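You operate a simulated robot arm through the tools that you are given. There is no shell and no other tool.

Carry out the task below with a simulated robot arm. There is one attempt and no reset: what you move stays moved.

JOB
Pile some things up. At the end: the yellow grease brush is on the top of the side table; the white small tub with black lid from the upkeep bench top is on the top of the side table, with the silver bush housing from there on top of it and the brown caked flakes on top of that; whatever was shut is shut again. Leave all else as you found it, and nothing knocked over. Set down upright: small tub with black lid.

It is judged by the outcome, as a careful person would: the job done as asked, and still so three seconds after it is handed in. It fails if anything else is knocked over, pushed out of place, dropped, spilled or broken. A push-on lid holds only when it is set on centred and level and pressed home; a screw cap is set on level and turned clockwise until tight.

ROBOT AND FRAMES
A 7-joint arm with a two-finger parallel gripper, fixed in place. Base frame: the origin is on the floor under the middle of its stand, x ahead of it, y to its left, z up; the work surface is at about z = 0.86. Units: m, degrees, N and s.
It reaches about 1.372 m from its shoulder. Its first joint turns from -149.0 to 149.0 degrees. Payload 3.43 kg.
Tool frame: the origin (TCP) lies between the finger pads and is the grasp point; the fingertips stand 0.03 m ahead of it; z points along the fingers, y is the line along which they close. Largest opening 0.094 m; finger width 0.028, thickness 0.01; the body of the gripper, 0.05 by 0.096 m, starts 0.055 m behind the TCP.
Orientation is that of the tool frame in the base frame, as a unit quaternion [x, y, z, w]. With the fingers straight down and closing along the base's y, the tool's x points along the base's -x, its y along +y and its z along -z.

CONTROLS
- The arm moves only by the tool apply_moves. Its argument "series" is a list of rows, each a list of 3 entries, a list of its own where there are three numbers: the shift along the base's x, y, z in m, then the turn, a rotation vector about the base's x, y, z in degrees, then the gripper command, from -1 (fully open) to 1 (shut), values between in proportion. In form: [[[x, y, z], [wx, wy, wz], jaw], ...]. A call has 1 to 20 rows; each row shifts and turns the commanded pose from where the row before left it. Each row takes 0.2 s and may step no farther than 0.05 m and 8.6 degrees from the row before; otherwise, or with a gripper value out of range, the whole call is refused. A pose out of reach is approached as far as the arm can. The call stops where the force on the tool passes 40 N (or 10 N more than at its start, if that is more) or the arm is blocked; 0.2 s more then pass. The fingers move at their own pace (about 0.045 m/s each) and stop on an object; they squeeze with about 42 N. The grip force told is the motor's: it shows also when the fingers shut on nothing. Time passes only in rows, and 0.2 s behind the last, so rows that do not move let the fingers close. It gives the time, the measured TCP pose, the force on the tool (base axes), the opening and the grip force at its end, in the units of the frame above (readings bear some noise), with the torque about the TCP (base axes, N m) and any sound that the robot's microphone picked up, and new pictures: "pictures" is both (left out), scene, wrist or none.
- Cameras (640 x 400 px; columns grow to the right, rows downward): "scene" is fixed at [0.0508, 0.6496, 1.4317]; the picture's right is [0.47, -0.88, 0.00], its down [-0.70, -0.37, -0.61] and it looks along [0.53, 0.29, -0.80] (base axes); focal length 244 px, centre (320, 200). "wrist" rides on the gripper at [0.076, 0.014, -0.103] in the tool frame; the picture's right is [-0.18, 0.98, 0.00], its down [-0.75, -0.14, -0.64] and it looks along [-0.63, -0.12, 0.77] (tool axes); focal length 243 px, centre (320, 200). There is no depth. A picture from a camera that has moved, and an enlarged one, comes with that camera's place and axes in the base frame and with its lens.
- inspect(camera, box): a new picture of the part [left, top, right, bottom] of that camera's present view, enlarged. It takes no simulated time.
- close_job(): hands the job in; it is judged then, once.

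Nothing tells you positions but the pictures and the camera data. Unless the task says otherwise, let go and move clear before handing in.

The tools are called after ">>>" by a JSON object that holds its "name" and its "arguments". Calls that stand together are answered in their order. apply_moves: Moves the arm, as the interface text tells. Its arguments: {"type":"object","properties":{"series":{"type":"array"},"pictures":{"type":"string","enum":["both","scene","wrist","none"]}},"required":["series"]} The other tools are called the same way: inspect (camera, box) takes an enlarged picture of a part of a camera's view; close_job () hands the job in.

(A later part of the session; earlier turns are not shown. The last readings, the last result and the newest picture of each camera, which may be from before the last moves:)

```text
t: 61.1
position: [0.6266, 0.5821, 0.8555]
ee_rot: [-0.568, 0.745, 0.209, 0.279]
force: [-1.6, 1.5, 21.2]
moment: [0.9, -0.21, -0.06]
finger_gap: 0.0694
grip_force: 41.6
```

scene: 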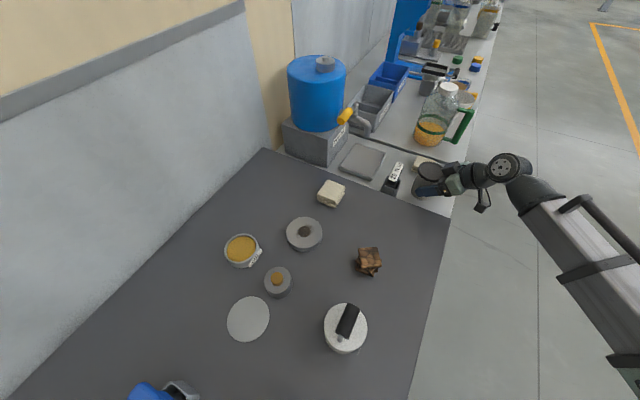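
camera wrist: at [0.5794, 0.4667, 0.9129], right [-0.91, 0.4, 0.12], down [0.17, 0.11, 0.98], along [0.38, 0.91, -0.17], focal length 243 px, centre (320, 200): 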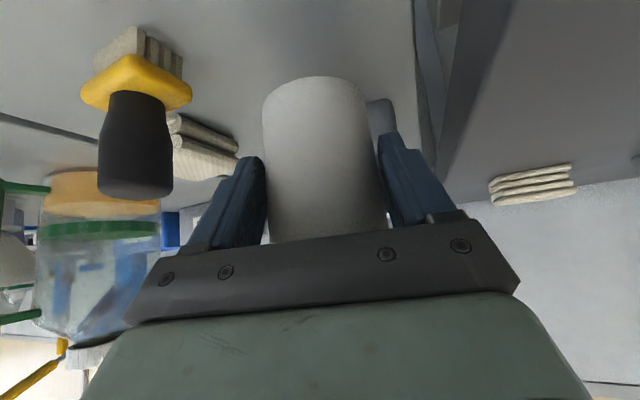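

>>> {"name": "apply_moves", "arguments": {"series": [[[0, 0, 0.001], [0, 0, 0], 1], [[0, 0, 0], [0, 0, 0], 1]], "pictures": "scene"}}

```text
t: 61.7
position: [0.6261, 0.5828, 0.8541]
ee_rot: [-0.568, 0.746, 0.208, 0.278]
force: [0.0, 4.4, 12.3]
moment: [0.81, -0.19, 0.0]
finger_gap: 0.0695
grip_force: 41.8
```

scene: 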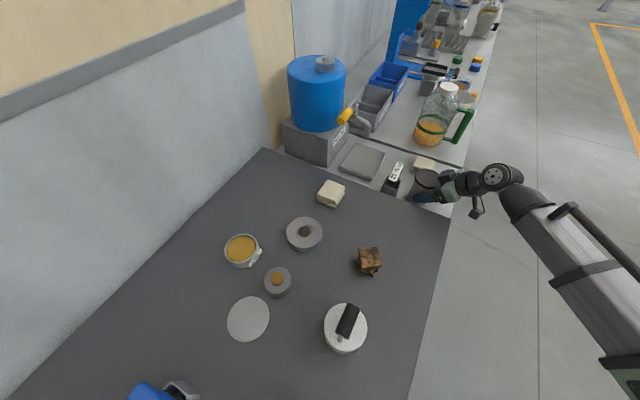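

Force is down to ~12 N with the tub resting on the table. I open the fingers to about 0.08 m.

>>> {"name": "apply_moves", "arguments": {"series": [[[0, 0, 0], [0, 0, 0], -0.55], [[0, 0, 0], [0, 0, 0], -0.65], [[0, 0, 0], [0, 0, 0], -0.72], [[0, 0, 0], [0, 0, 0], -0.72]]}}

>>> {"name": "inspect", "arguments": {"camera": "scene", "box": [350, 110, 510, 230]}}

>>> {"name": "inspect", "arguments": {"camera": "wrist", "box": [160, 40, 480, 250]}}

```text
t: 62.7
position: [0.628, 0.582, 0.8544]
ee_rot: [-0.57, 0.745, 0.209, 0.277]
force: [0.0, 0.0, -0.5]
moment: [0.0, 0.04, -0.02]
finger_gap: 0.0809
grip_force: 0.1
camera wrist: at [0.5798, 0.4662, 0.8827], right [-0.91, 0.4, 0.12], down [0.17, 0.11, 0.98], along [0.38, 0.91, -0.17], focal length 243 px, centre (320, 200)
```

scene: 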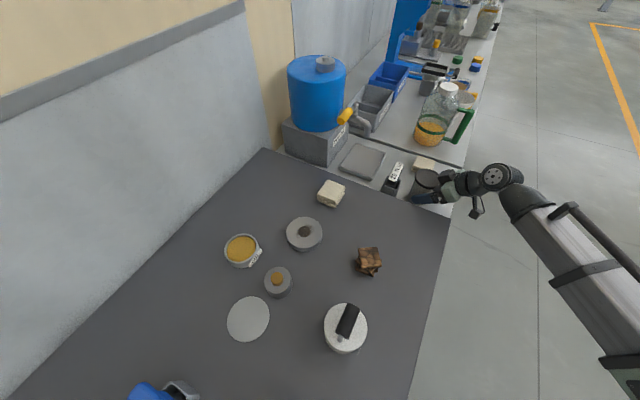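
wrist: 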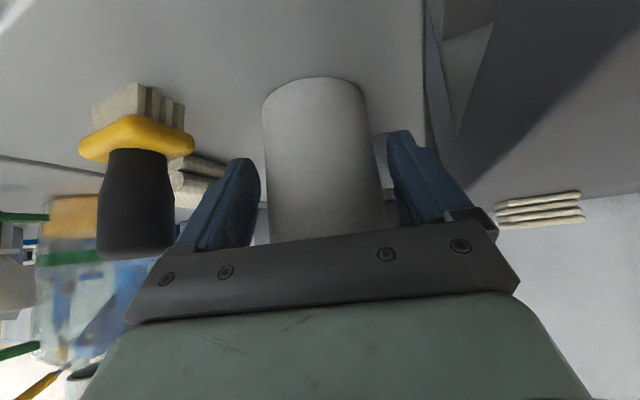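

```text
3.33 times, centred on (430, 170) of scene
camera zoom: at [0.0508, 0.6496, 1.4317], right [0.47, -0.88, 0.0], down [-0.7, -0.37, -0.61], along [0.53, 0.29, -0.8], focal length 814 px, centre (-47, 300)
```

zoom: 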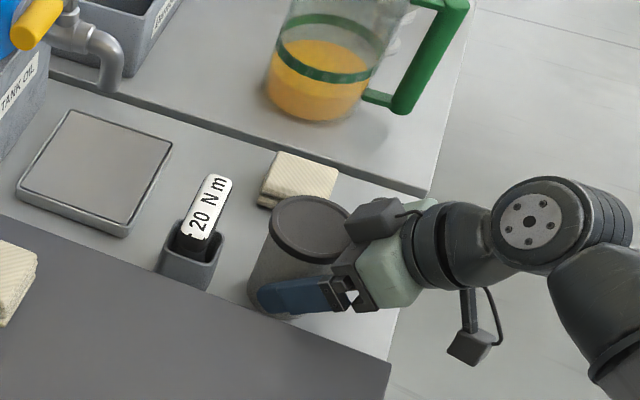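

```text
1.90 times, centred on (320, 145) of wrist
camera zoom: at [0.5798, 0.4662, 0.8827], right [-0.91, 0.4, 0.12], down [0.17, 0.11, 0.98], along [0.38, 0.91, -0.17], focal length 462 px, centre (320, 305)
```

zoom: 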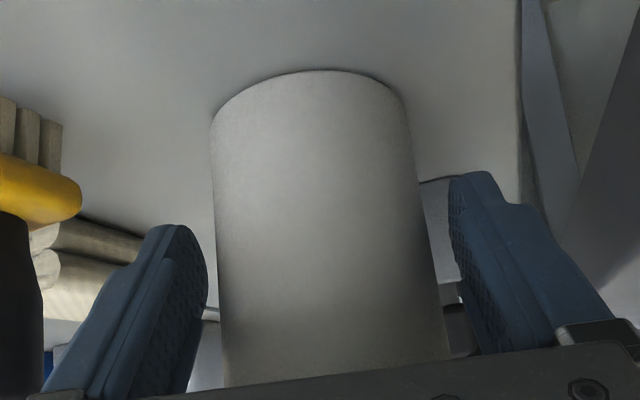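

The tub stands on its own. I withdraw backward along the finger direction.

>>> {"name": "apply_moves", "arguments": {"series": [[[-0.0052, -0.0188, 0.0228], [0, 0, 0], -0.72], [[-0.0052, -0.0188, 0.0228], [0, 0, 0], -0.72], [[-0.0052, -0.0188, 0.0228], [0, 0, 0], -0.72], [[-0.0052, -0.0188, 0.0228], [0, 0, 0], -0.72], [[-0.0052, -0.0188, 0.03], [0, 0, 0], -0.72], [[0, 0, 0.04], [0, 0, 0], -0.72]]}}

>>> {"name": "inspect", "arguments": {"camera": "scene", "box": [350, 110, 510, 230]}}

```text
t: 64.1
position: [0.6013, 0.4887, 1.0158]
ee_rot: [-0.57, 0.745, 0.208, 0.277]
force: [-0.5, -0.4, -0.7]
moment: [0.0, 0.04, 0.01]
finger_gap: 0.0806
grip_force: 0.0
camera wrist: at [0.5541, 0.3721, 1.0446], right [-0.91, 0.4, 0.12], down [0.17, 0.11, 0.98], along [0.38, 0.91, -0.17], focal length 243 px, centre (320, 200)
```

scene: 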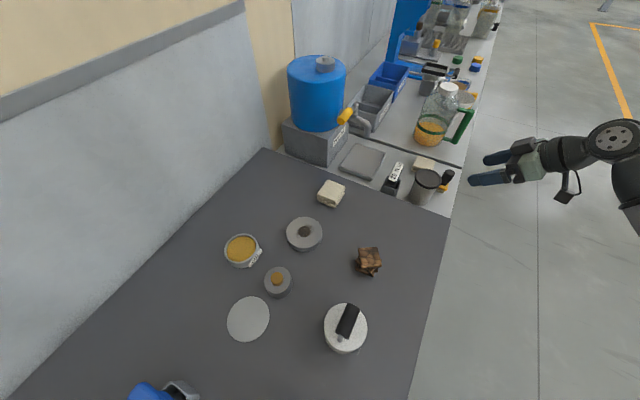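
wrist: 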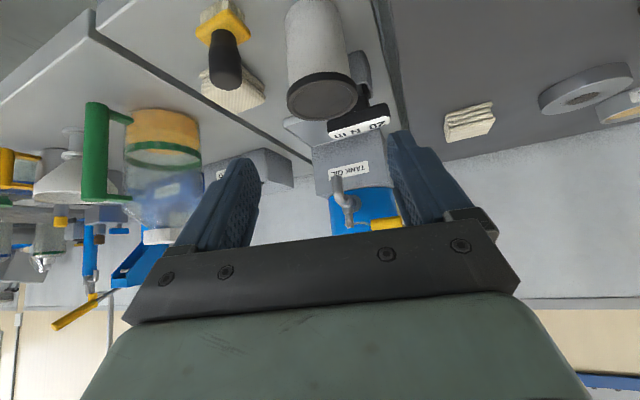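

```text
3.33 times, centred on (430, 170) of scene
camera zoom: at [0.0508, 0.6496, 1.4317], right [0.47, -0.88, 0.0], down [-0.7, -0.37, -0.61], along [0.53, 0.29, -0.8], focal length 814 px, centre (-47, 300)
```

zoom: 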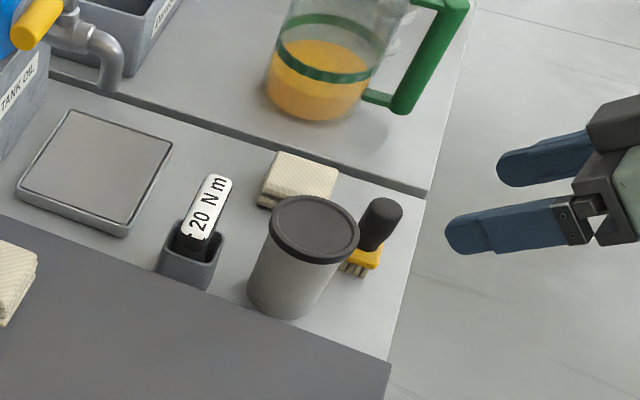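

The tub stands upright with lid, centre near (0.628, 0.600). Next I straighten the tool and return toward the bush housing at about (0.167, 0.818).

>>> {"name": "apply_moves", "arguments": {"series": [[[-0.02, 0.02, 0.005], [-7.88, 2.11, 0], -0.72], [[-0.025, 0.0236, 0.005], [-7.88, 2.11, 0], -0.72], [[-0.031, 0.0236, 0.005], [-7.88, 2.11, 0], -0.8], [[-0.031, 0.0236, 0.005], [-7.88, 2.11, 0], -1], [[-0.031, 0.0236, 0.005], [-7.88, 2.11, 0], -1], [[-0.031, 0.0236, 0], [0, 0, -8.3], -1], [[-0.031, 0.0236, 0], [0, 0, -8.3], -1], [[-0.031, 0.0236, 0], [0, 0, -8.3], -1], [[-0.031, 0.0236, 0], [0, 0, -8.3], -1], [[-0.031, 0.0236, 0], [0, 0, -8.3], -1], [[-0.031, 0.0236, 0], [0, 0, -8.3], -1], [[-0.031, 0.0236, 0], [0, 0, -8.3], -1], [[-0.031, 0.0236, 0], [0, 0, -8.3], -1], [[-0.031, 0.0236, 0], [0, 0, -8.3], -1]]}}

>>> {"name": "inspect", "arguments": {"camera": "scene", "box": [350, 110, 510, 230]}}

```text
t: 67.1
position: [0.1846, 0.8154, 1.0407]
ee_rot: [0.0, 1.0, -0.005, -0.001]
force: [-0.1, -0.9, 0.5]
moment: [0.0, 0.0, 0.01]
finger_gap: 0.0938
grip_force: 0.1
camera wrist: at [0.1082, 0.8311, 1.1437], right [0.18, 0.98, -0.01], down [0.76, -0.14, 0.64], along [0.63, -0.12, -0.77], focal length 243 px, centre (320, 200)
```

scene: 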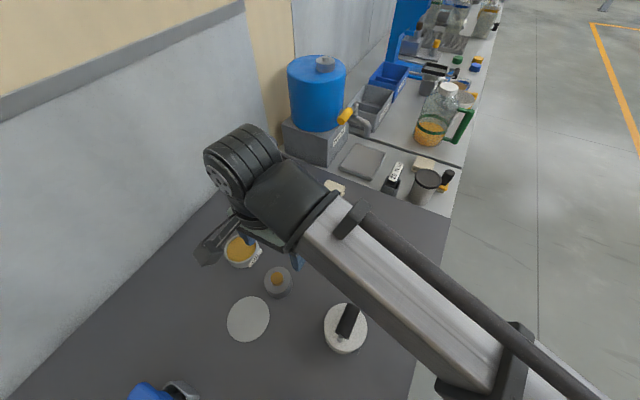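
wrist: 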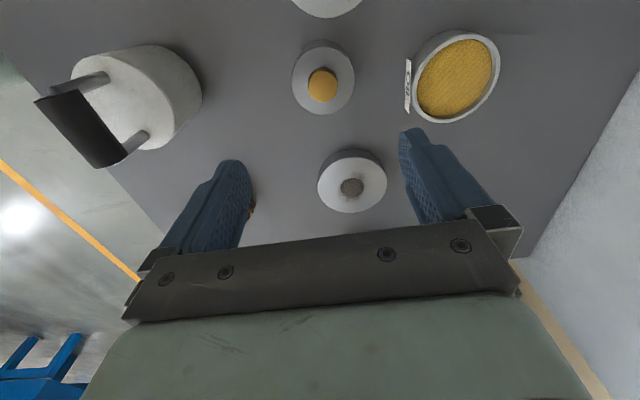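

```text
3.33 times, centred on (430, 170) of scene
camera zoom: at [0.0508, 0.6496, 1.4317], right [0.47, -0.88, 0.0], down [-0.7, -0.37, -0.61], along [0.53, 0.29, -0.8], focal length 814 px, centre (-47, 300)
```

zoom: 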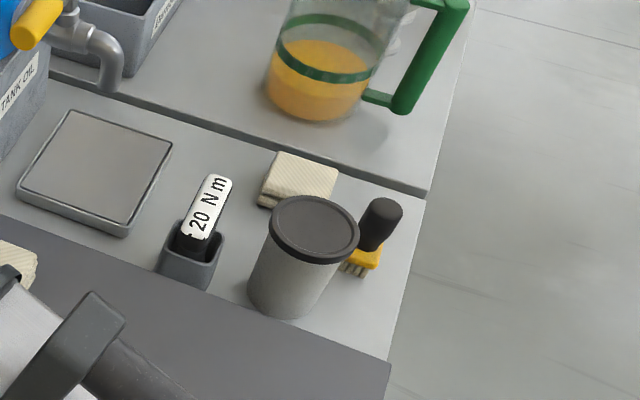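

The tool is vertical again and the stack base is undisturbed. I zoom on the housing for its exact centre.

>>> {"name": "inspect", "arguments": {"camera": "wrist", "box": [260, 20, 420, 140]}}

>>> {"name": "inspect", "arguments": {"camera": "scene", "box": [240, 250, 320, 310]}}

```text
3.33 times, centred on (340, 80) of wrist
camera zoom: at [0.1082, 0.8311, 1.1437], right [0.18, 0.98, -0.01], down [0.76, -0.14, 0.64], along [0.63, -0.12, -0.77], focal length 809 px, centre (253, 600)
```

zoom: 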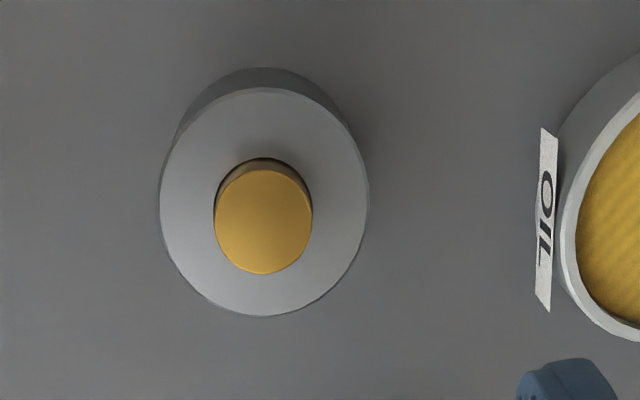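

```text
6.67 times, centred on (280, 280) of scene
camera zoom: at [0.0508, 0.6496, 1.4317], right [0.47, -0.88, 0.0], down [-0.7, -0.37, -0.61], along [0.53, 0.29, -0.8], focal length 1628 px, centre (587, -333)
```

zoom: 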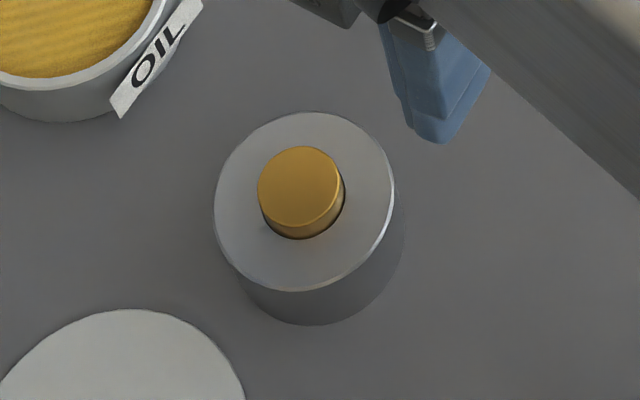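

Housing top centre is at (0.168, 0.822, 0.893), diameter 0.059, with the bush rising to about 0.908. I move over it and descend with fingers either side along y.

>>> {"name": "apply_moves", "arguments": {"series": [[[-0.0166, 0.0066, -0.03], [0, 0, 0], -1], [[0, 0, -0.03], [0, 0, 0], -1], [[0, 0, -0.03], [0, 0, 0], -1], [[0, 0, -0.03], [0, 0, 0], -1]]}}

>>> {"name": "inspect", "arguments": {"camera": "wrist", "box": [160, 0, 480, 240]}}

```text
t: 68.1
position: [0.1655, 0.8223, 0.92]
ee_rot: [-0.001, 1.0, -0.004, -0.001]
force: [0.6, -0.1, -0.3]
moment: [0.03, 0.01, 0.02]
finger_gap: 0.0938
grip_force: 0.0
camera wrist: at [0.0907, 0.837, 1.0227], right [0.18, 0.98, -0.01], down [0.76, -0.13, 0.64], along [0.63, -0.12, -0.77], focal length 243 px, centre (320, 200)
```

scene: 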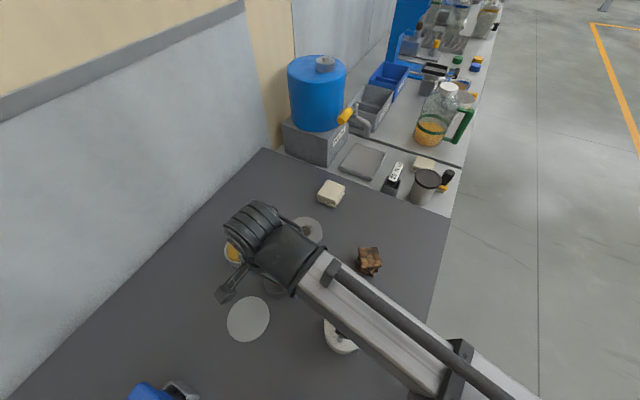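
wrist: 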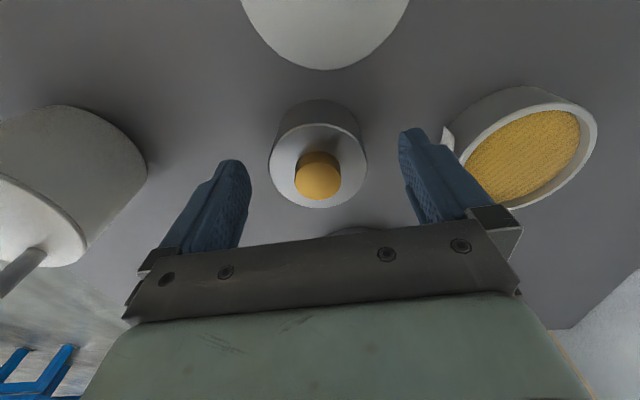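

```text
1.67 times, centred on (320, 120) of wrist
camera zoom: at [0.0907, 0.837, 1.0227], right [0.18, 0.98, -0.01], down [0.76, -0.13, 0.64], along [0.63, -0.12, -0.77], focal length 404 px, centre (320, 333)
```

zoom: 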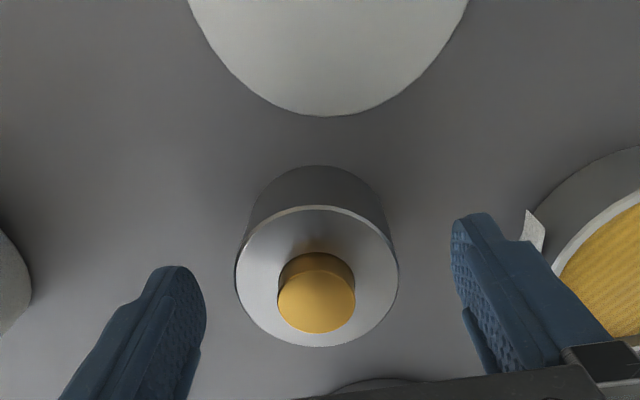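

Alignment is good; I descend the last 22 mm and close.

>>> {"name": "apply_moves", "arguments": {"series": [[[0.003, 0, -0.012], [0, 0, 0], -1], [[0, 0, -0.01], [0, 0, 0], -1], [[0, 0, 0], [0, 0, 0], 0], [[0, 0, 0], [0, 0, 0], 1], [[0, 0, 0], [0, 0, 0], 1], [[0, 0, 0], [0, 0, 0], 1]], "pictures": "wrist"}}

```text
t: 69.5
position: [0.1704, 0.8216, 0.8996]
ee_rot: [-0.001, 1.0, -0.004, -0.001]
force: [-1.0, -1.4, -0.3]
moment: [0.02, -0.05, 0.02]
finger_gap: 0.0599
grip_force: 42.1
camera wrist: at [0.0936, 0.837, 1.0015], right [0.18, 0.98, -0.01], down [0.76, -0.13, 0.64], along [0.63, -0.12, -0.77], focal length 243 px, centre (320, 200)
```

wrist: 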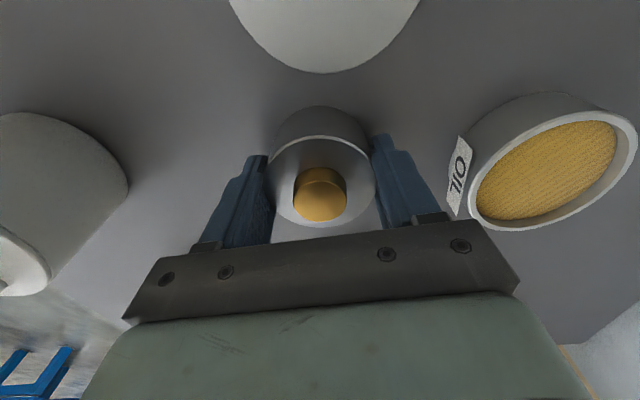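

Gripped at 0.060 m. I lift the housing slowly and check that the bush comes with it.

>>> {"name": "apply_moves", "arguments": {"series": [[[0, 0, 0.005], [0, 0, 0], 1], [[0, 0, 0.01], [0, 0, 0], 1], [[0, 0, 0.02], [0, 0, 0], 1], [[0, 0, 0.03], [0, 0, 0], 1], [[0, 0, 0.04], [0, 0, 0], 1], [[0, 0, 0.04], [0, 0, 0], 1]]}}

```text
t: 70.9
position: [0.1711, 0.8221, 1.0442]
ee_rot: [-0.001, 1.0, -0.005, -0.001]
force: [-0.9, 0.1, -6.6]
moment: [-0.02, -0.01, -0.02]
finger_gap: 0.0597
grip_force: 42.7
camera wrist: at [0.0943, 0.838, 1.1466], right [0.18, 0.98, -0.01], down [0.76, -0.13, 0.64], along [0.63, -0.12, -0.77], focal length 243 px, centre (320, 200)
```

scene: 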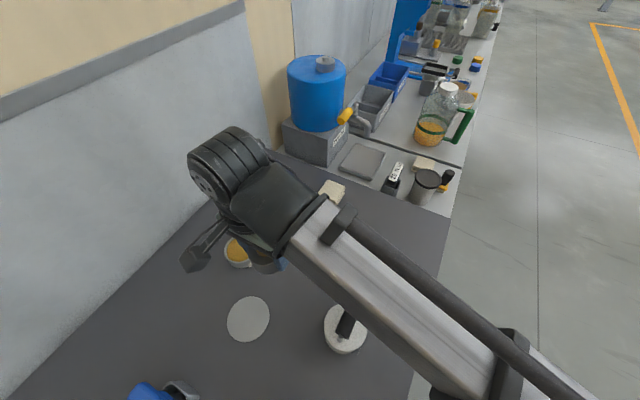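
wrist: 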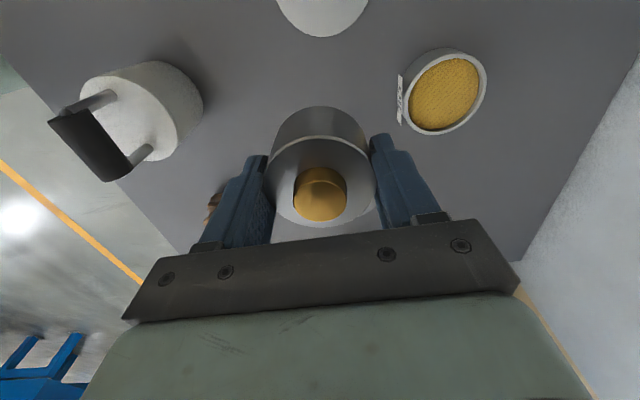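

The bush stays in its bore and the housing weighs about 0.65 kg. I carry it level toward the tub.

>>> {"name": "apply_moves", "arguments": {"series": [[[0.03, -0.015, 0], [0, 0, 0], 1], [[0.04, -0.024, 0], [0, 0, 0], 1], [[0.042, -0.024, 0], [0, 0, 0], 1], [[0.042, -0.024, 0], [0, 0, 0], 1], [[0.042, -0.024, 0], [0, 0, 0], 1], [[0.042, -0.024, 0], [0, 0, 0], 1], [[0.042, -0.024, 0], [0, 0, 0], 1], [[0.042, -0.024, 0], [0, 0, 0], 1], [[0.04, -0.024, 0], [0, 0, 0], 1], [[0.03, -0.015, 0], [0, 0, 0], 1]]}}

>>> {"name": "inspect", "arguments": {"camera": "wrist", "box": [160, 0, 480, 240]}}

>>> {"name": "inspect", "arguments": {"camera": "scene", "box": [350, 110, 510, 230]}}

```text
t: 73.1
position: [0.5618, 0.6009, 1.043]
ee_rot: [-0.001, 1.0, -0.004, -0.001]
force: [-0.2, 0.1, -6.1]
moment: [-0.03, -0.01, 0.03]
finger_gap: 0.0598
grip_force: 42.1
camera wrist: at [0.4859, 0.6153, 1.1464], right [0.18, 0.98, -0.01], down [0.76, -0.13, 0.64], along [0.63, -0.12, -0.77], focal length 243 px, centre (320, 200)
```

scene: 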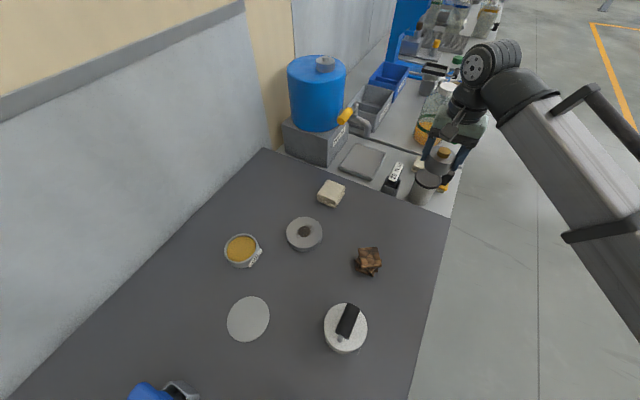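
wrist: 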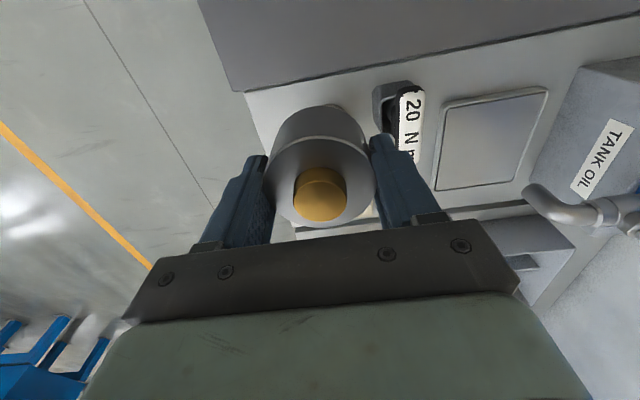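

```text
1.67 times, centred on (320, 120) of wrist
camera zoom: at [0.4859, 0.6153, 1.1464], right [0.18, 0.98, -0.01], down [0.76, -0.13, 0.64], along [0.63, -0.12, -0.77], focal length 404 px, centre (320, 333)
```

zoom: 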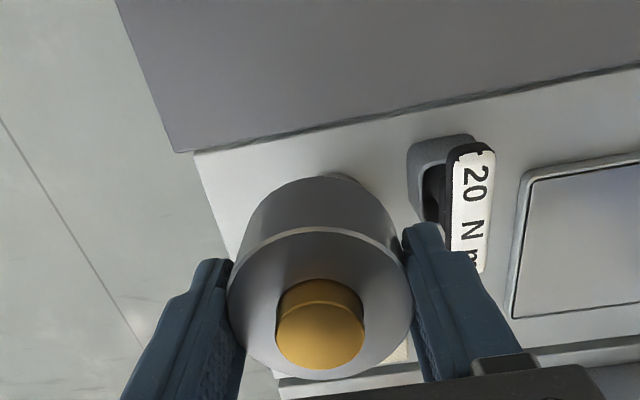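

```text
3.33 times, centred on (430, 170) of scene
camera zoom: at [0.0508, 0.6496, 1.4317], right [0.47, -0.88, 0.0], down [-0.7, -0.37, -0.61], along [0.53, 0.29, -0.8], focal length 814 px, centre (-47, 300)
```

zoom: 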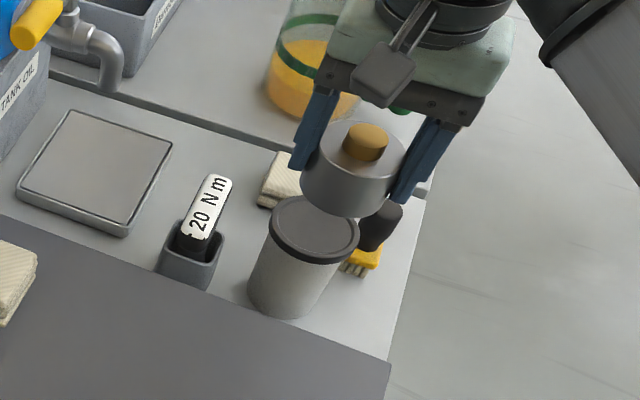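

The housing hides the tub from the wrist camera, so I rely on triangulation: lid centre (0.632, 0.599, ~0.891). I move above it, lower partway and check from the scene camera.

>>> {"name": "apply_moves", "arguments": {"series": [[[0.036, -0.001, 0], [0, 0, 0], 1], [[0.0355, -0.001, 0], [0, 0, 0], 1], [[0, 0, -0.03], [0, 0, 0], 1], [[0, 0, -0.03], [0, 0, 0], 1], [[0, 0, -0.02], [0, 0, 0], 1], [[0, 0, -0.01], [0, 0, 0], 1]]}}

>>> {"name": "inspect", "arguments": {"camera": "scene", "box": [380, 130, 480, 220]}}

>>> {"name": "inspect", "arguments": {"camera": "wrist", "box": [160, 0, 480, 240]}}

```text
t: 74.5
position: [0.635, 0.5984, 0.952]
ee_rot: [-0.001, 1.0, -0.005, 0.0]
force: [-1.2, 0.1, -5.7]
moment: [0.0, 0.01, 0.02]
finger_gap: 0.0597
grip_force: 41.8
camera wrist: at [0.5579, 0.6129, 1.056], right [0.18, 0.98, -0.01], down [0.76, -0.13, 0.64], along [0.63, -0.12, -0.77], focal length 243 px, centre (320, 200)
```

scene: 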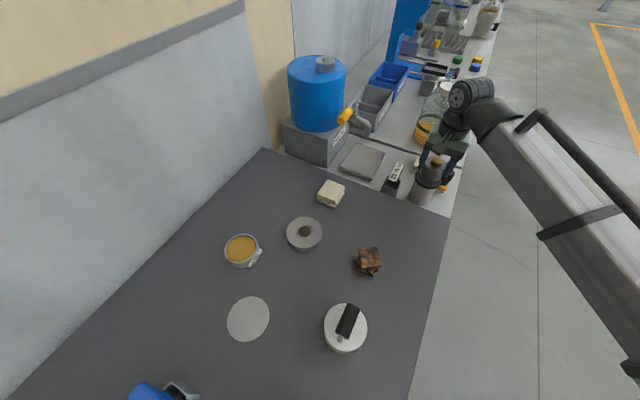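
wrist: 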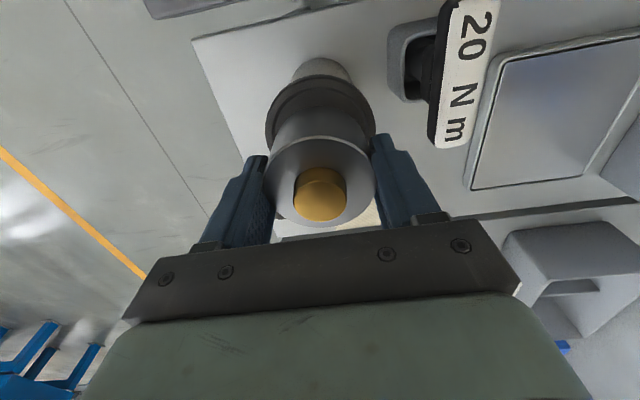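

```text
4.44 times, centred on (430, 175) of scene
camera zoom: at [0.0508, 0.6496, 1.4317], right [0.47, -0.88, 0.0], down [-0.7, -0.37, -0.61], along [0.53, 0.29, -0.8], focal length 1085 px, centre (-169, 311)
```

zoom: 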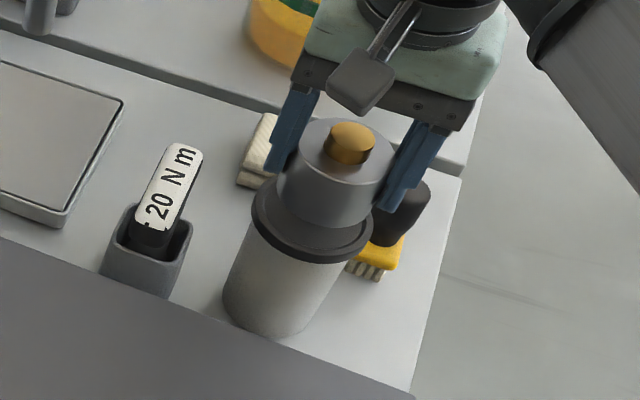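

```text
1.67 times, centred on (320, 120) of wrist
camera zoom: at [0.5579, 0.6129, 1.056], right [0.18, 0.98, -0.01], down [0.76, -0.13, 0.64], along [0.63, -0.12, -0.77], focal length 404 px, centre (320, 333)
```

zoom: 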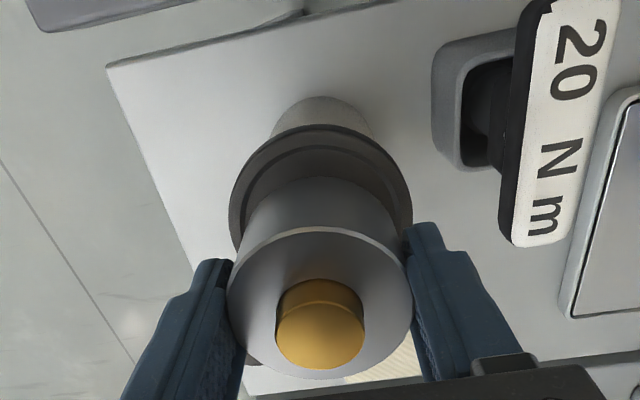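

The housing is over the lid to within about 2 mm. I lower it in small steps until it touches.

>>> {"name": "apply_moves", "arguments": {"series": [[[-0.002, 0.001, -0.006], [0, 0, 0], 1], [[0, 0, -0.005], [0, 0, 0], 1], [[0, 0, -0.003], [0, 0, 0], 1]], "pictures": "none"}}

```text
t: 75.3
position: [0.6327, 0.5993, 0.9391]
ee_rot: [-0.002, 1.0, -0.004, -0.001]
force: [0.7, -0.5, -5.8]
moment: [-0.01, 0.0, -0.04]
finger_gap: 0.0596
grip_force: 41.8
```

>>> {"name": "apply_moves", "arguments": {"series": [[[0, 0, -0.002], [0, 0, 0], 1], [[0, 0, -0.002], [0, 0, 0], 1]], "pictures": "none"}}

```text
t: 75.9
position: [0.6318, 0.5993, 0.9386]
ee_rot: [-0.001, 1.0, -0.003, 0.0]
force: [1.4, 1.7, 32.2]
moment: [0.41, 0.01, 0.32]
finger_gap: 0.0602
grip_force: 41.3
```

Contact at TCP z≈0.9385. I ease off a little before letting go.

>>> {"name": "apply_moves", "arguments": {"series": [[[0, 0, 0.0015], [0, 0, 0], 1], [[0, 0, 0], [0, 0, 0], 1]]}}

>>> {"name": "inspect", "arguments": {"camera": "scene", "box": [380, 130, 480, 220]}}

>>> {"name": "inspect", "arguments": {"camera": "wrist", "box": [160, 0, 480, 240]}}

```text
t: 76.5
position: [0.6327, 0.6004, 0.9382]
ee_rot: [-0.001, 1.0, -0.003, 0.0]
force: [3.0, 4.3, 29.4]
moment: [0.49, -0.22, 0.03]
finger_gap: 0.0597
grip_force: 42.2
camera wrist: at [0.5556, 0.6138, 1.041], right [0.18, 0.98, -0.01], down [0.75, -0.13, 0.64], along [0.63, -0.12, -0.77], focal length 243 px, centre (320, 200)
```

scene: 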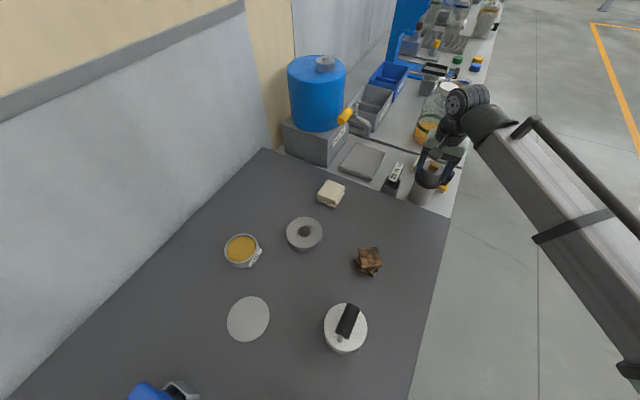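
wrist: 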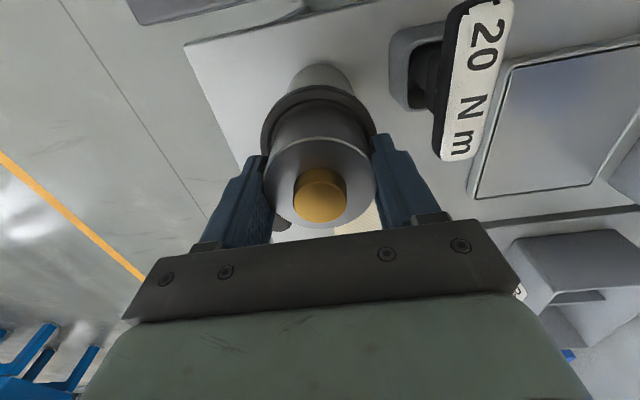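

```text
4.44 times, centred on (430, 175) of scene
camera zoom: at [0.0508, 0.6496, 1.4317], right [0.47, -0.88, 0.0], down [-0.7, -0.37, -0.61], along [0.53, 0.29, -0.8], focal length 1085 px, centre (-169, 311)
```

zoom: 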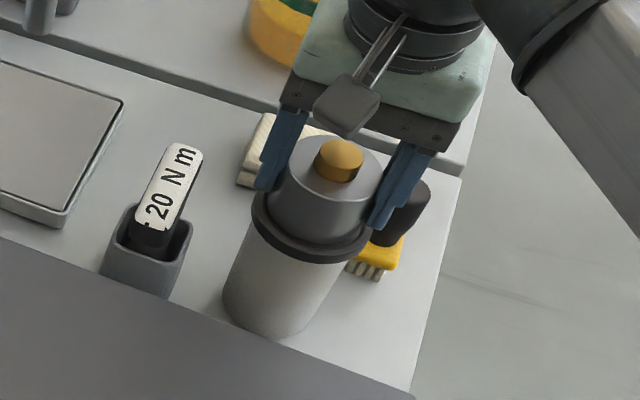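

```text
1.67 times, centred on (320, 120) of wrist
camera zoom: at [0.5556, 0.6138, 1.041], right [0.18, 0.98, -0.01], down [0.75, -0.13, 0.64], along [0.63, -0.12, -0.77], focal length 404 px, centre (320, 333)
```

zoom: 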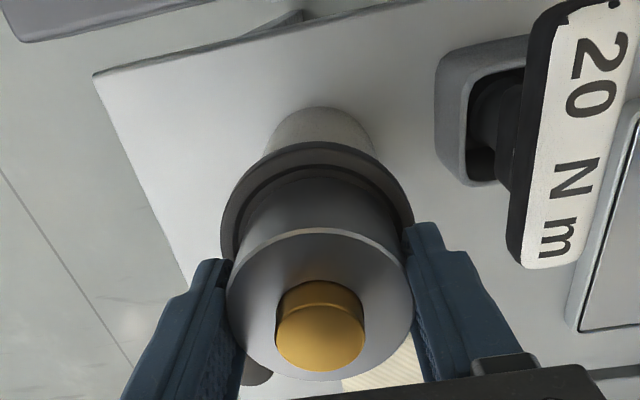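

The housing sits centred on the lid. The arm is still pressing at about 29 N, so I ease off further.

>>> {"name": "apply_moves", "arguments": {"series": [[[0, 0, 0.002], [0, 0, 0], 1], [[0, 0, 0], [0, 0, 0], 1]], "pictures": "none"}}

```text
t: 77.1
position: [0.6325, 0.5975, 0.9376]
ee_rot: [-0.001, 1.0, -0.004, -0.002]
force: [2.3, 4.0, 5.8]
moment: [0.48, -0.26, -0.01]
finger_gap: 0.0598
grip_force: 42.1
```

Force is nearly balanced now. I open the fingers gently.

>>> {"name": "apply_moves", "arguments": {"series": [[[0, 0, 0], [0, 0, 0], -0.35], [[0, 0, 0], [0, 0, 0], -0.5], [[0, 0, 0], [0, 0, 0], -0.6], [[0, 0, 0], [0, 0, 0], -0.6]]}}

>>> {"name": "inspect", "arguments": {"camera": "wrist", "box": [160, 0, 480, 240]}}

>>> {"name": "inspect", "arguments": {"camera": "scene", "box": [380, 130, 480, 220]}}

```text
t: 78.1
position: [0.6321, 0.5977, 0.9388]
ee_rot: [-0.001, 1.0, -0.004, -0.001]
force: [-0.5, 0.5, -0.3]
moment: [0.01, -0.01, 0.02]
finger_gap: 0.0753
grip_force: 0.0
camera wrist: at [0.5559, 0.6139, 1.0419], right [0.18, 0.98, -0.01], down [0.76, -0.13, 0.64], along [0.63, -0.12, -0.77], focal length 243 px, centre (320, 200)
```

scene: 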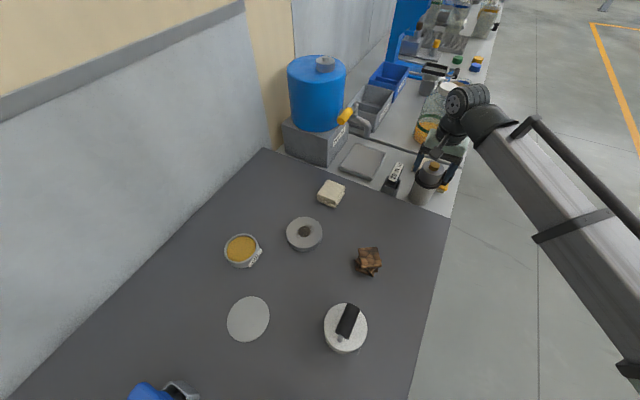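
wrist: 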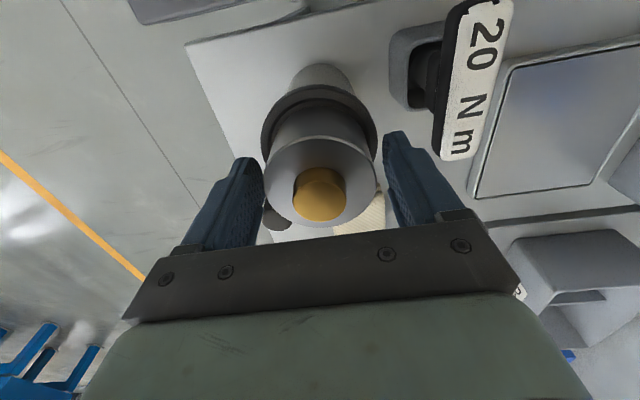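

```text
1.67 times, centred on (320, 120) of wrist
camera zoom: at [0.5559, 0.6139, 1.0419], right [0.18, 0.98, -0.01], down [0.76, -0.13, 0.64], along [0.63, -0.12, -0.77], focal length 404 px, centre (320, 333)
```

zoom: 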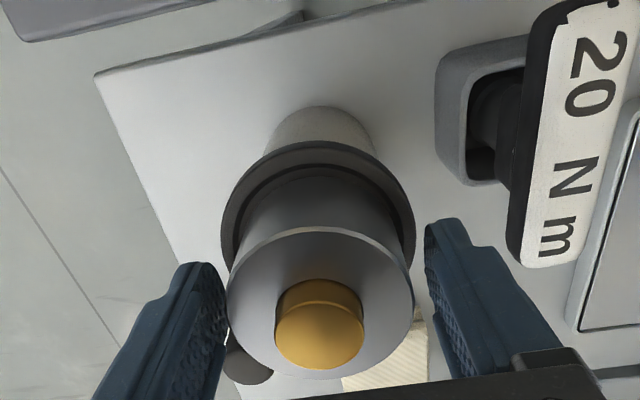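

```text
4.44 times, centred on (430, 175) of scene
camera zoom: at [0.0508, 0.6496, 1.4317], right [0.47, -0.88, 0.0], down [-0.7, -0.37, -0.61], along [0.53, 0.29, -0.8], focal length 1085 px, centre (-169, 311)
```

zoom: 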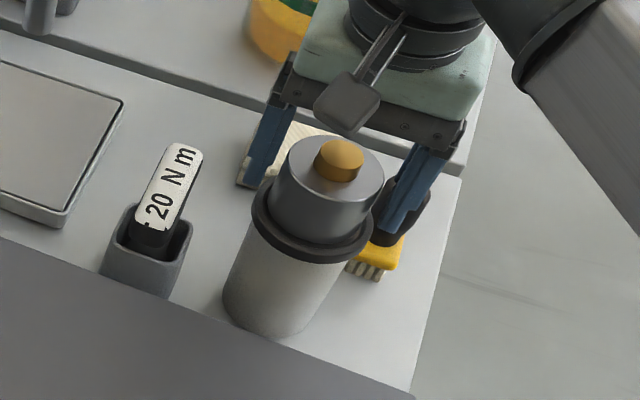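

Housing rests stably on the tub. I raise straight up and head for the brown flakes near (0.303, 0.658).

>>> {"name": "apply_moves", "arguments": {"series": [[[0, 0, 0.02], [0, 0, 0], -0.6], [[0, 0, 0.03], [0, 0, 0], -0.6], [[0, 0, 0.04], [0, 0, 0], -0.6], [[0, 0, 0.03], [0, 0, 0], -1], [[-0.03, 0.01, 0], [0, 0, 0], -1], [[-0.04, 0.012, 0], [0, 0, 0], -1], [[-0.04, 0.012, 0], [0, 0, 0], -1], [[-0.04, 0.012, 0], [0, 0, 0], -1], [[-0.04, 0.012, 0], [0, 0, 0], -1], [[-0.04, 0.012, 0], [0, 0, 0], -1], [[-0.04, 0.008, 0], [0, 0, 0], -1], [[-0.04, 0.008, 0], [0, 0, 0], -1]]}}

>>> {"name": "inspect", "arguments": {"camera": "scene", "box": [380, 130, 480, 220]}}

>>> {"name": "inspect", "arguments": {"camera": "scene", "box": [320, 220, 420, 300]}}

>>> {"name": "inspect", "arguments": {"camera": "wrist", "box": [160, 0, 480, 240]}}

```text
t: 80.7
position: [0.3231, 0.6859, 1.0599]
ee_rot: [-0.001, 1.0, -0.004, -0.001]
force: [0.2, -0.9, -0.2]
moment: [0.01, -0.02, -0.02]
finger_gap: 0.094
grip_force: 0.0
camera wrist: at [0.2463, 0.7003, 1.1625], right [0.18, 0.98, -0.01], down [0.76, -0.13, 0.64], along [0.63, -0.12, -0.77], focal length 243 px, centre (320, 200)
```

scene: 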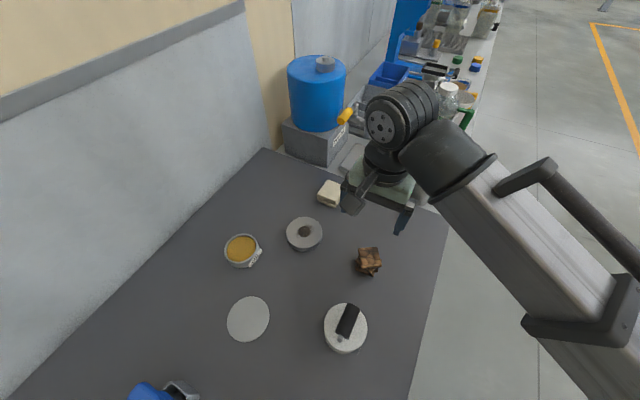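
wrist: 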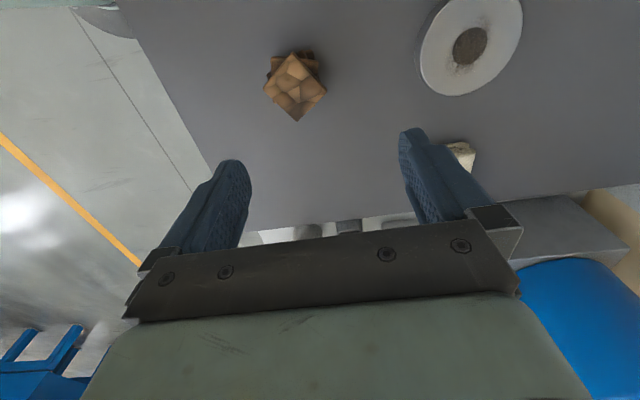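

```text
4.44 times, centred on (430, 175) of scene
camera zoom: at [0.0508, 0.6496, 1.4317], right [0.47, -0.88, 0.0], down [-0.7, -0.37, -0.61], along [0.53, 0.29, -0.8], focal length 1085 px, centre (-169, 311)
```

zoom: 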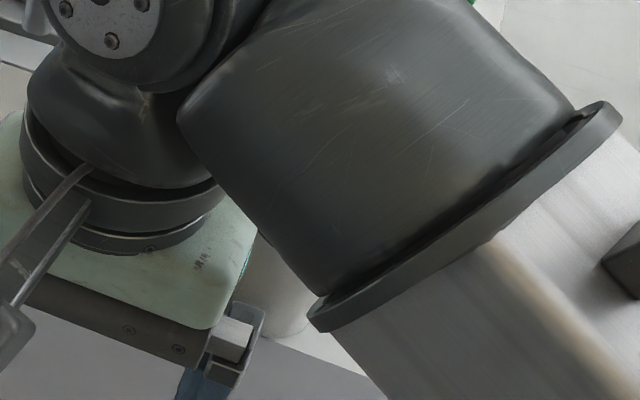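

```text
5.00 times, centred on (370, 260) of scene
camera zoom: at [0.0508, 0.6496, 1.4317], right [0.47, -0.88, 0.0], down [-0.7, -0.37, -0.61], along [0.53, 0.29, -0.8], focal length 1221 px, centre (70, -100)
```

zoom: 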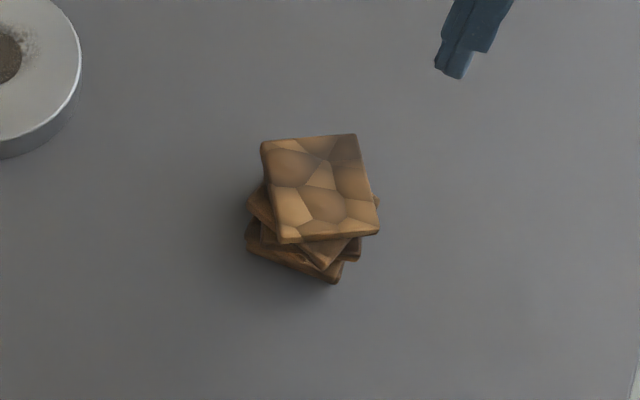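

```text
1.67 times, centred on (320, 120) of wrist
camera zoom: at [0.2463, 0.7003, 1.1625], right [0.18, 0.98, -0.01], down [0.76, -0.13, 0.64], along [0.63, -0.12, -0.77], focal length 404 px, centre (320, 333)
```

zoom: 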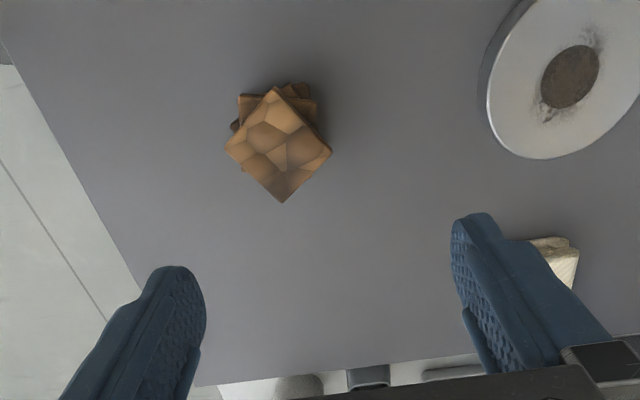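

The flakes are a little stack of rotated square slabs about 0.045 m wide and 0.049 m high, top centre near (0.307, 0.662, 0.909). I zoom in closely to choose the grip direction.

>>> {"name": "inspect", "arguments": {"camera": "scene", "box": [350, 240, 390, 280]}}

>>> {"name": "inspect", "arguments": {"camera": "wrist", "box": [250, 30, 345, 130]}}

```text
10.00 times, centred on (370, 260) of scene
camera zoom: at [0.0508, 0.6496, 1.4317], right [0.47, -0.88, 0.0], down [-0.7, -0.37, -0.61], along [0.53, 0.29, -0.8], focal length 2442 px, centre (-180, -400)
```

zoom: 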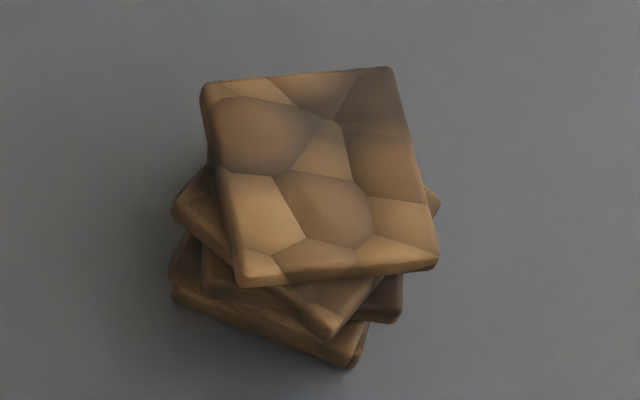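

```text
4.00 times, centred on (298, 80) of wrist
camera zoom: at [0.2463, 0.7003, 1.1625], right [0.18, 0.98, -0.01], down [0.76, -0.13, 0.64], along [0.63, -0.12, -0.77], focal length 970 px, centre (410, 680)
```

zoom: 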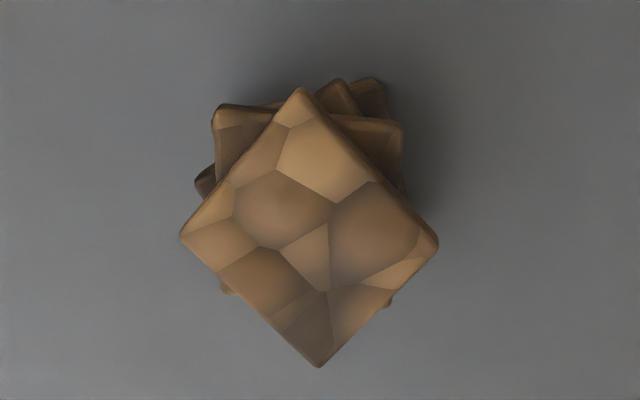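

The slabs are turned at about 33°, −15°, 19° and 7°, so closing along an axis at +9° yaw meets the top two slabs evenly. I move above the flakes with that yaw and check alignment.

>>> {"name": "apply_moves", "arguments": {"series": [[[-0.009, -0.012, -0.03], [0, 0, 4.5], -1], [[-0.008, -0.0115, -0.03], [0, 0, 4.5], -1]]}}

>>> {"name": "inspect", "arguments": {"camera": "wrist", "box": [200, 20, 440, 220]}}

>>> {"name": "inspect", "arguments": {"camera": "scene", "box": [380, 130, 480, 220]}}

```text
t: 81.3
position: [0.3053, 0.6612, 0.9998]
ee_rot: [-0.08, 0.997, -0.005, -0.001]
force: [0.0, 0.6, -0.2]
moment: [0.03, 0.01, -0.03]
finger_gap: 0.094
grip_force: 0.0
camera wrist: at [0.2269, 0.6641, 1.1022], right [0.03, 1.0, -0.01], down [0.77, -0.01, 0.64], along [0.64, -0.02, -0.77], focal length 243 px, centre (320, 200)
```

scene: 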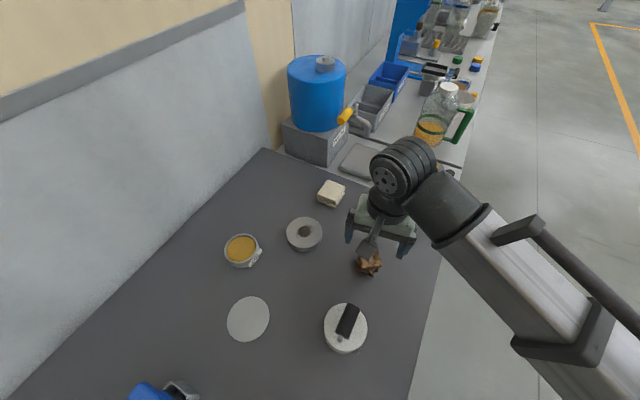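
wrist: 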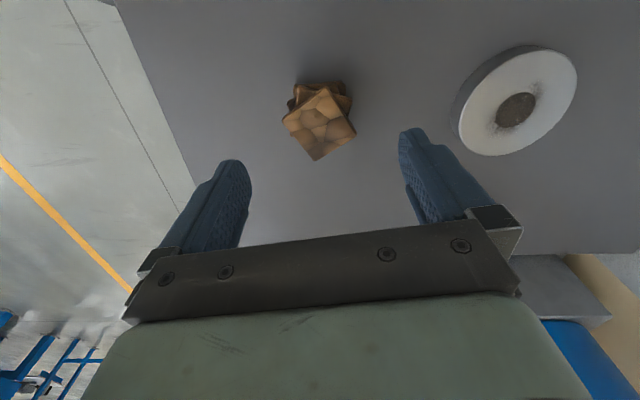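

```text
2.00 times, centred on (320, 120) of wrist
camera zoom: at [0.2269, 0.6641, 1.1022], right [0.03, 1.0, -0.01], down [0.77, -0.01, 0.64], along [0.64, -0.02, -0.77], focal length 485 px, centre (320, 360)
```

zoom: 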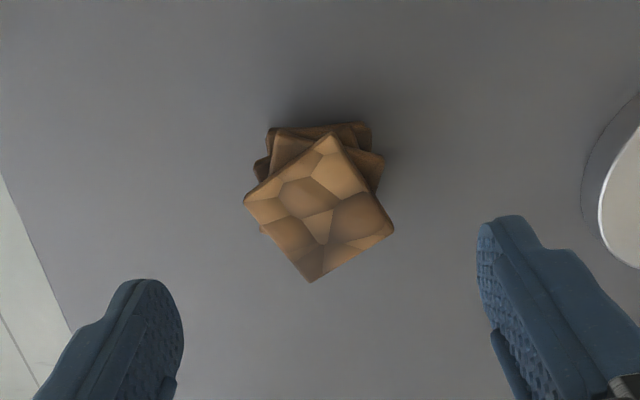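

```text
4.44 times, centred on (430, 175) of scene
camera zoom: at [0.0508, 0.6496, 1.4317], right [0.47, -0.88, 0.0], down [-0.7, -0.37, -0.61], along [0.53, 0.29, -0.8], focal length 1085 px, centre (-169, 311)
```

zoom: 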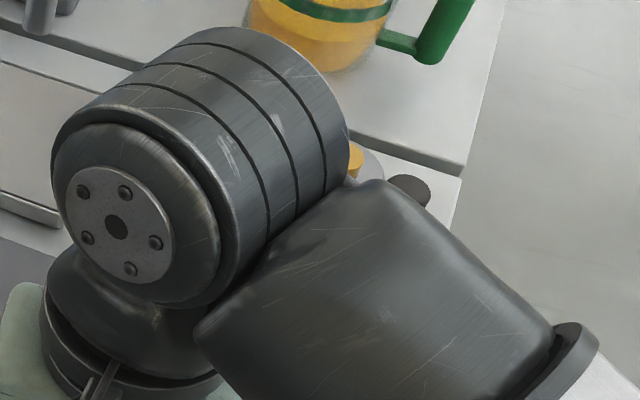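

Flakes are centred under the gripper at about (0.307, 0.662). I descend around them.

>>> {"name": "apply_moves", "arguments": {"series": [[[0.001, 0.0008, -0.03], [0, 0, 0], -1], [[0, 0, -0.03], [0, 0, 0], -1], [[0, 0, -0.025], [0, 0, 0], -1]], "pictures": "wrist"}}

>>> {"name": "inspect", "arguments": {"camera": "wrist", "box": [200, 40, 440, 240]}}

```text
t: 82.1
position: [0.3066, 0.662, 0.915]
ee_rot: [-0.079, 0.997, -0.005, -0.001]
force: [0.2, -0.4, 0.0]
moment: [0.02, -0.02, 0.0]
finger_gap: 0.094
grip_force: 0.1
camera wrist: at [0.2281, 0.6655, 1.0176], right [0.03, 1.0, -0.01], down [0.77, -0.01, 0.64], along [0.64, -0.02, -0.77], focal length 243 px, centre (320, 200)
```

wrist: 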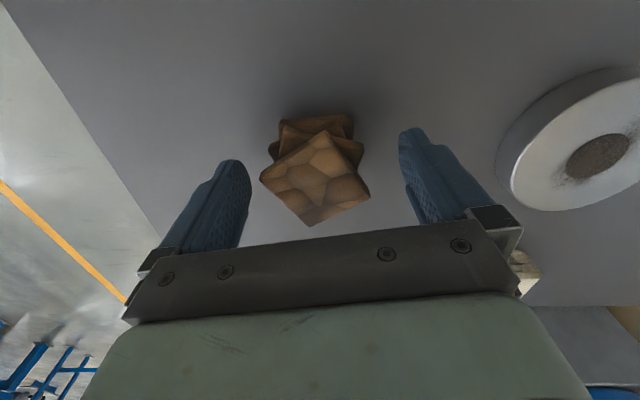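

```text
2.00 times, centred on (320, 140) of wrist
camera zoom: at [0.2281, 0.6655, 1.0176], right [0.03, 1.0, -0.01], down [0.77, -0.01, 0.64], along [0.64, -0.02, -0.77], focal length 485 px, centre (320, 320)
```

zoom: 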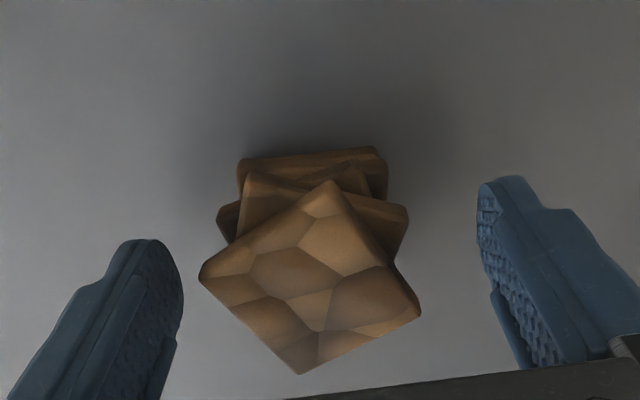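

Well centred. I lower the last bit and close slowly.

>>> {"name": "apply_moves", "arguments": {"series": [[[0, 0, -0.013], [0, 0, 0], -1], [[0, 0, 0], [0, 0, 0], -0.4], [[0, 0, 0], [0, 0, 0], -0.2], [[0, 0, 0], [0, 0, 0], 0], [[0, 0, 0], [0, 0, 0], 1], [[0, 0, 0], [0, 0, 0], 1], [[0, 0, 0], [0, 0, 0], 1]], "pictures": "wrist"}}

>>> {"name": "inspect", "arguments": {"camera": "wrist", "box": [200, 40, 440, 240]}}

```text
t: 83.7
position: [0.3063, 0.6622, 0.9017]
ee_rot: [-0.079, 0.997, -0.005, -0.001]
force: [-0.1, 0.8, -0.1]
moment: [0.06, 0.03, 0.0]
finger_gap: 0.0496
grip_force: 41.9
camera wrist: at [0.2278, 0.6653, 1.0043], right [0.03, 1.0, -0.01], down [0.77, -0.01, 0.64], along [0.64, -0.02, -0.77], focal length 243 px, centre (320, 200)
```

wrist: 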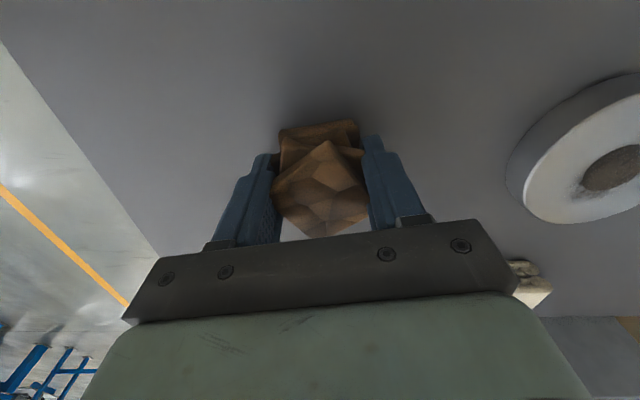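

```text
2.00 times, centred on (320, 140) of wrist
camera zoom: at [0.2278, 0.6653, 1.0043], right [0.03, 1.0, -0.01], down [0.77, -0.01, 0.64], along [0.64, -0.02, -0.77], focal length 485 px, centre (320, 320)
```

zoom: 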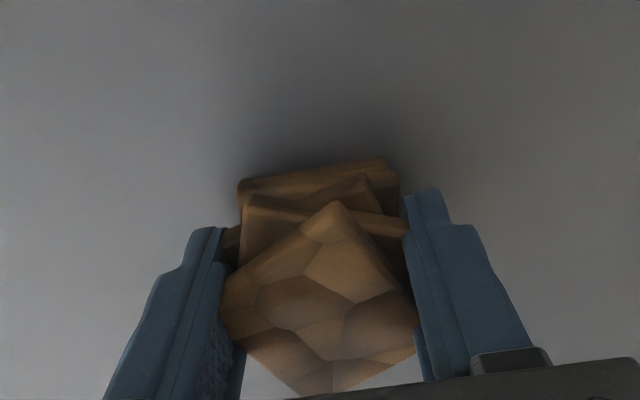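

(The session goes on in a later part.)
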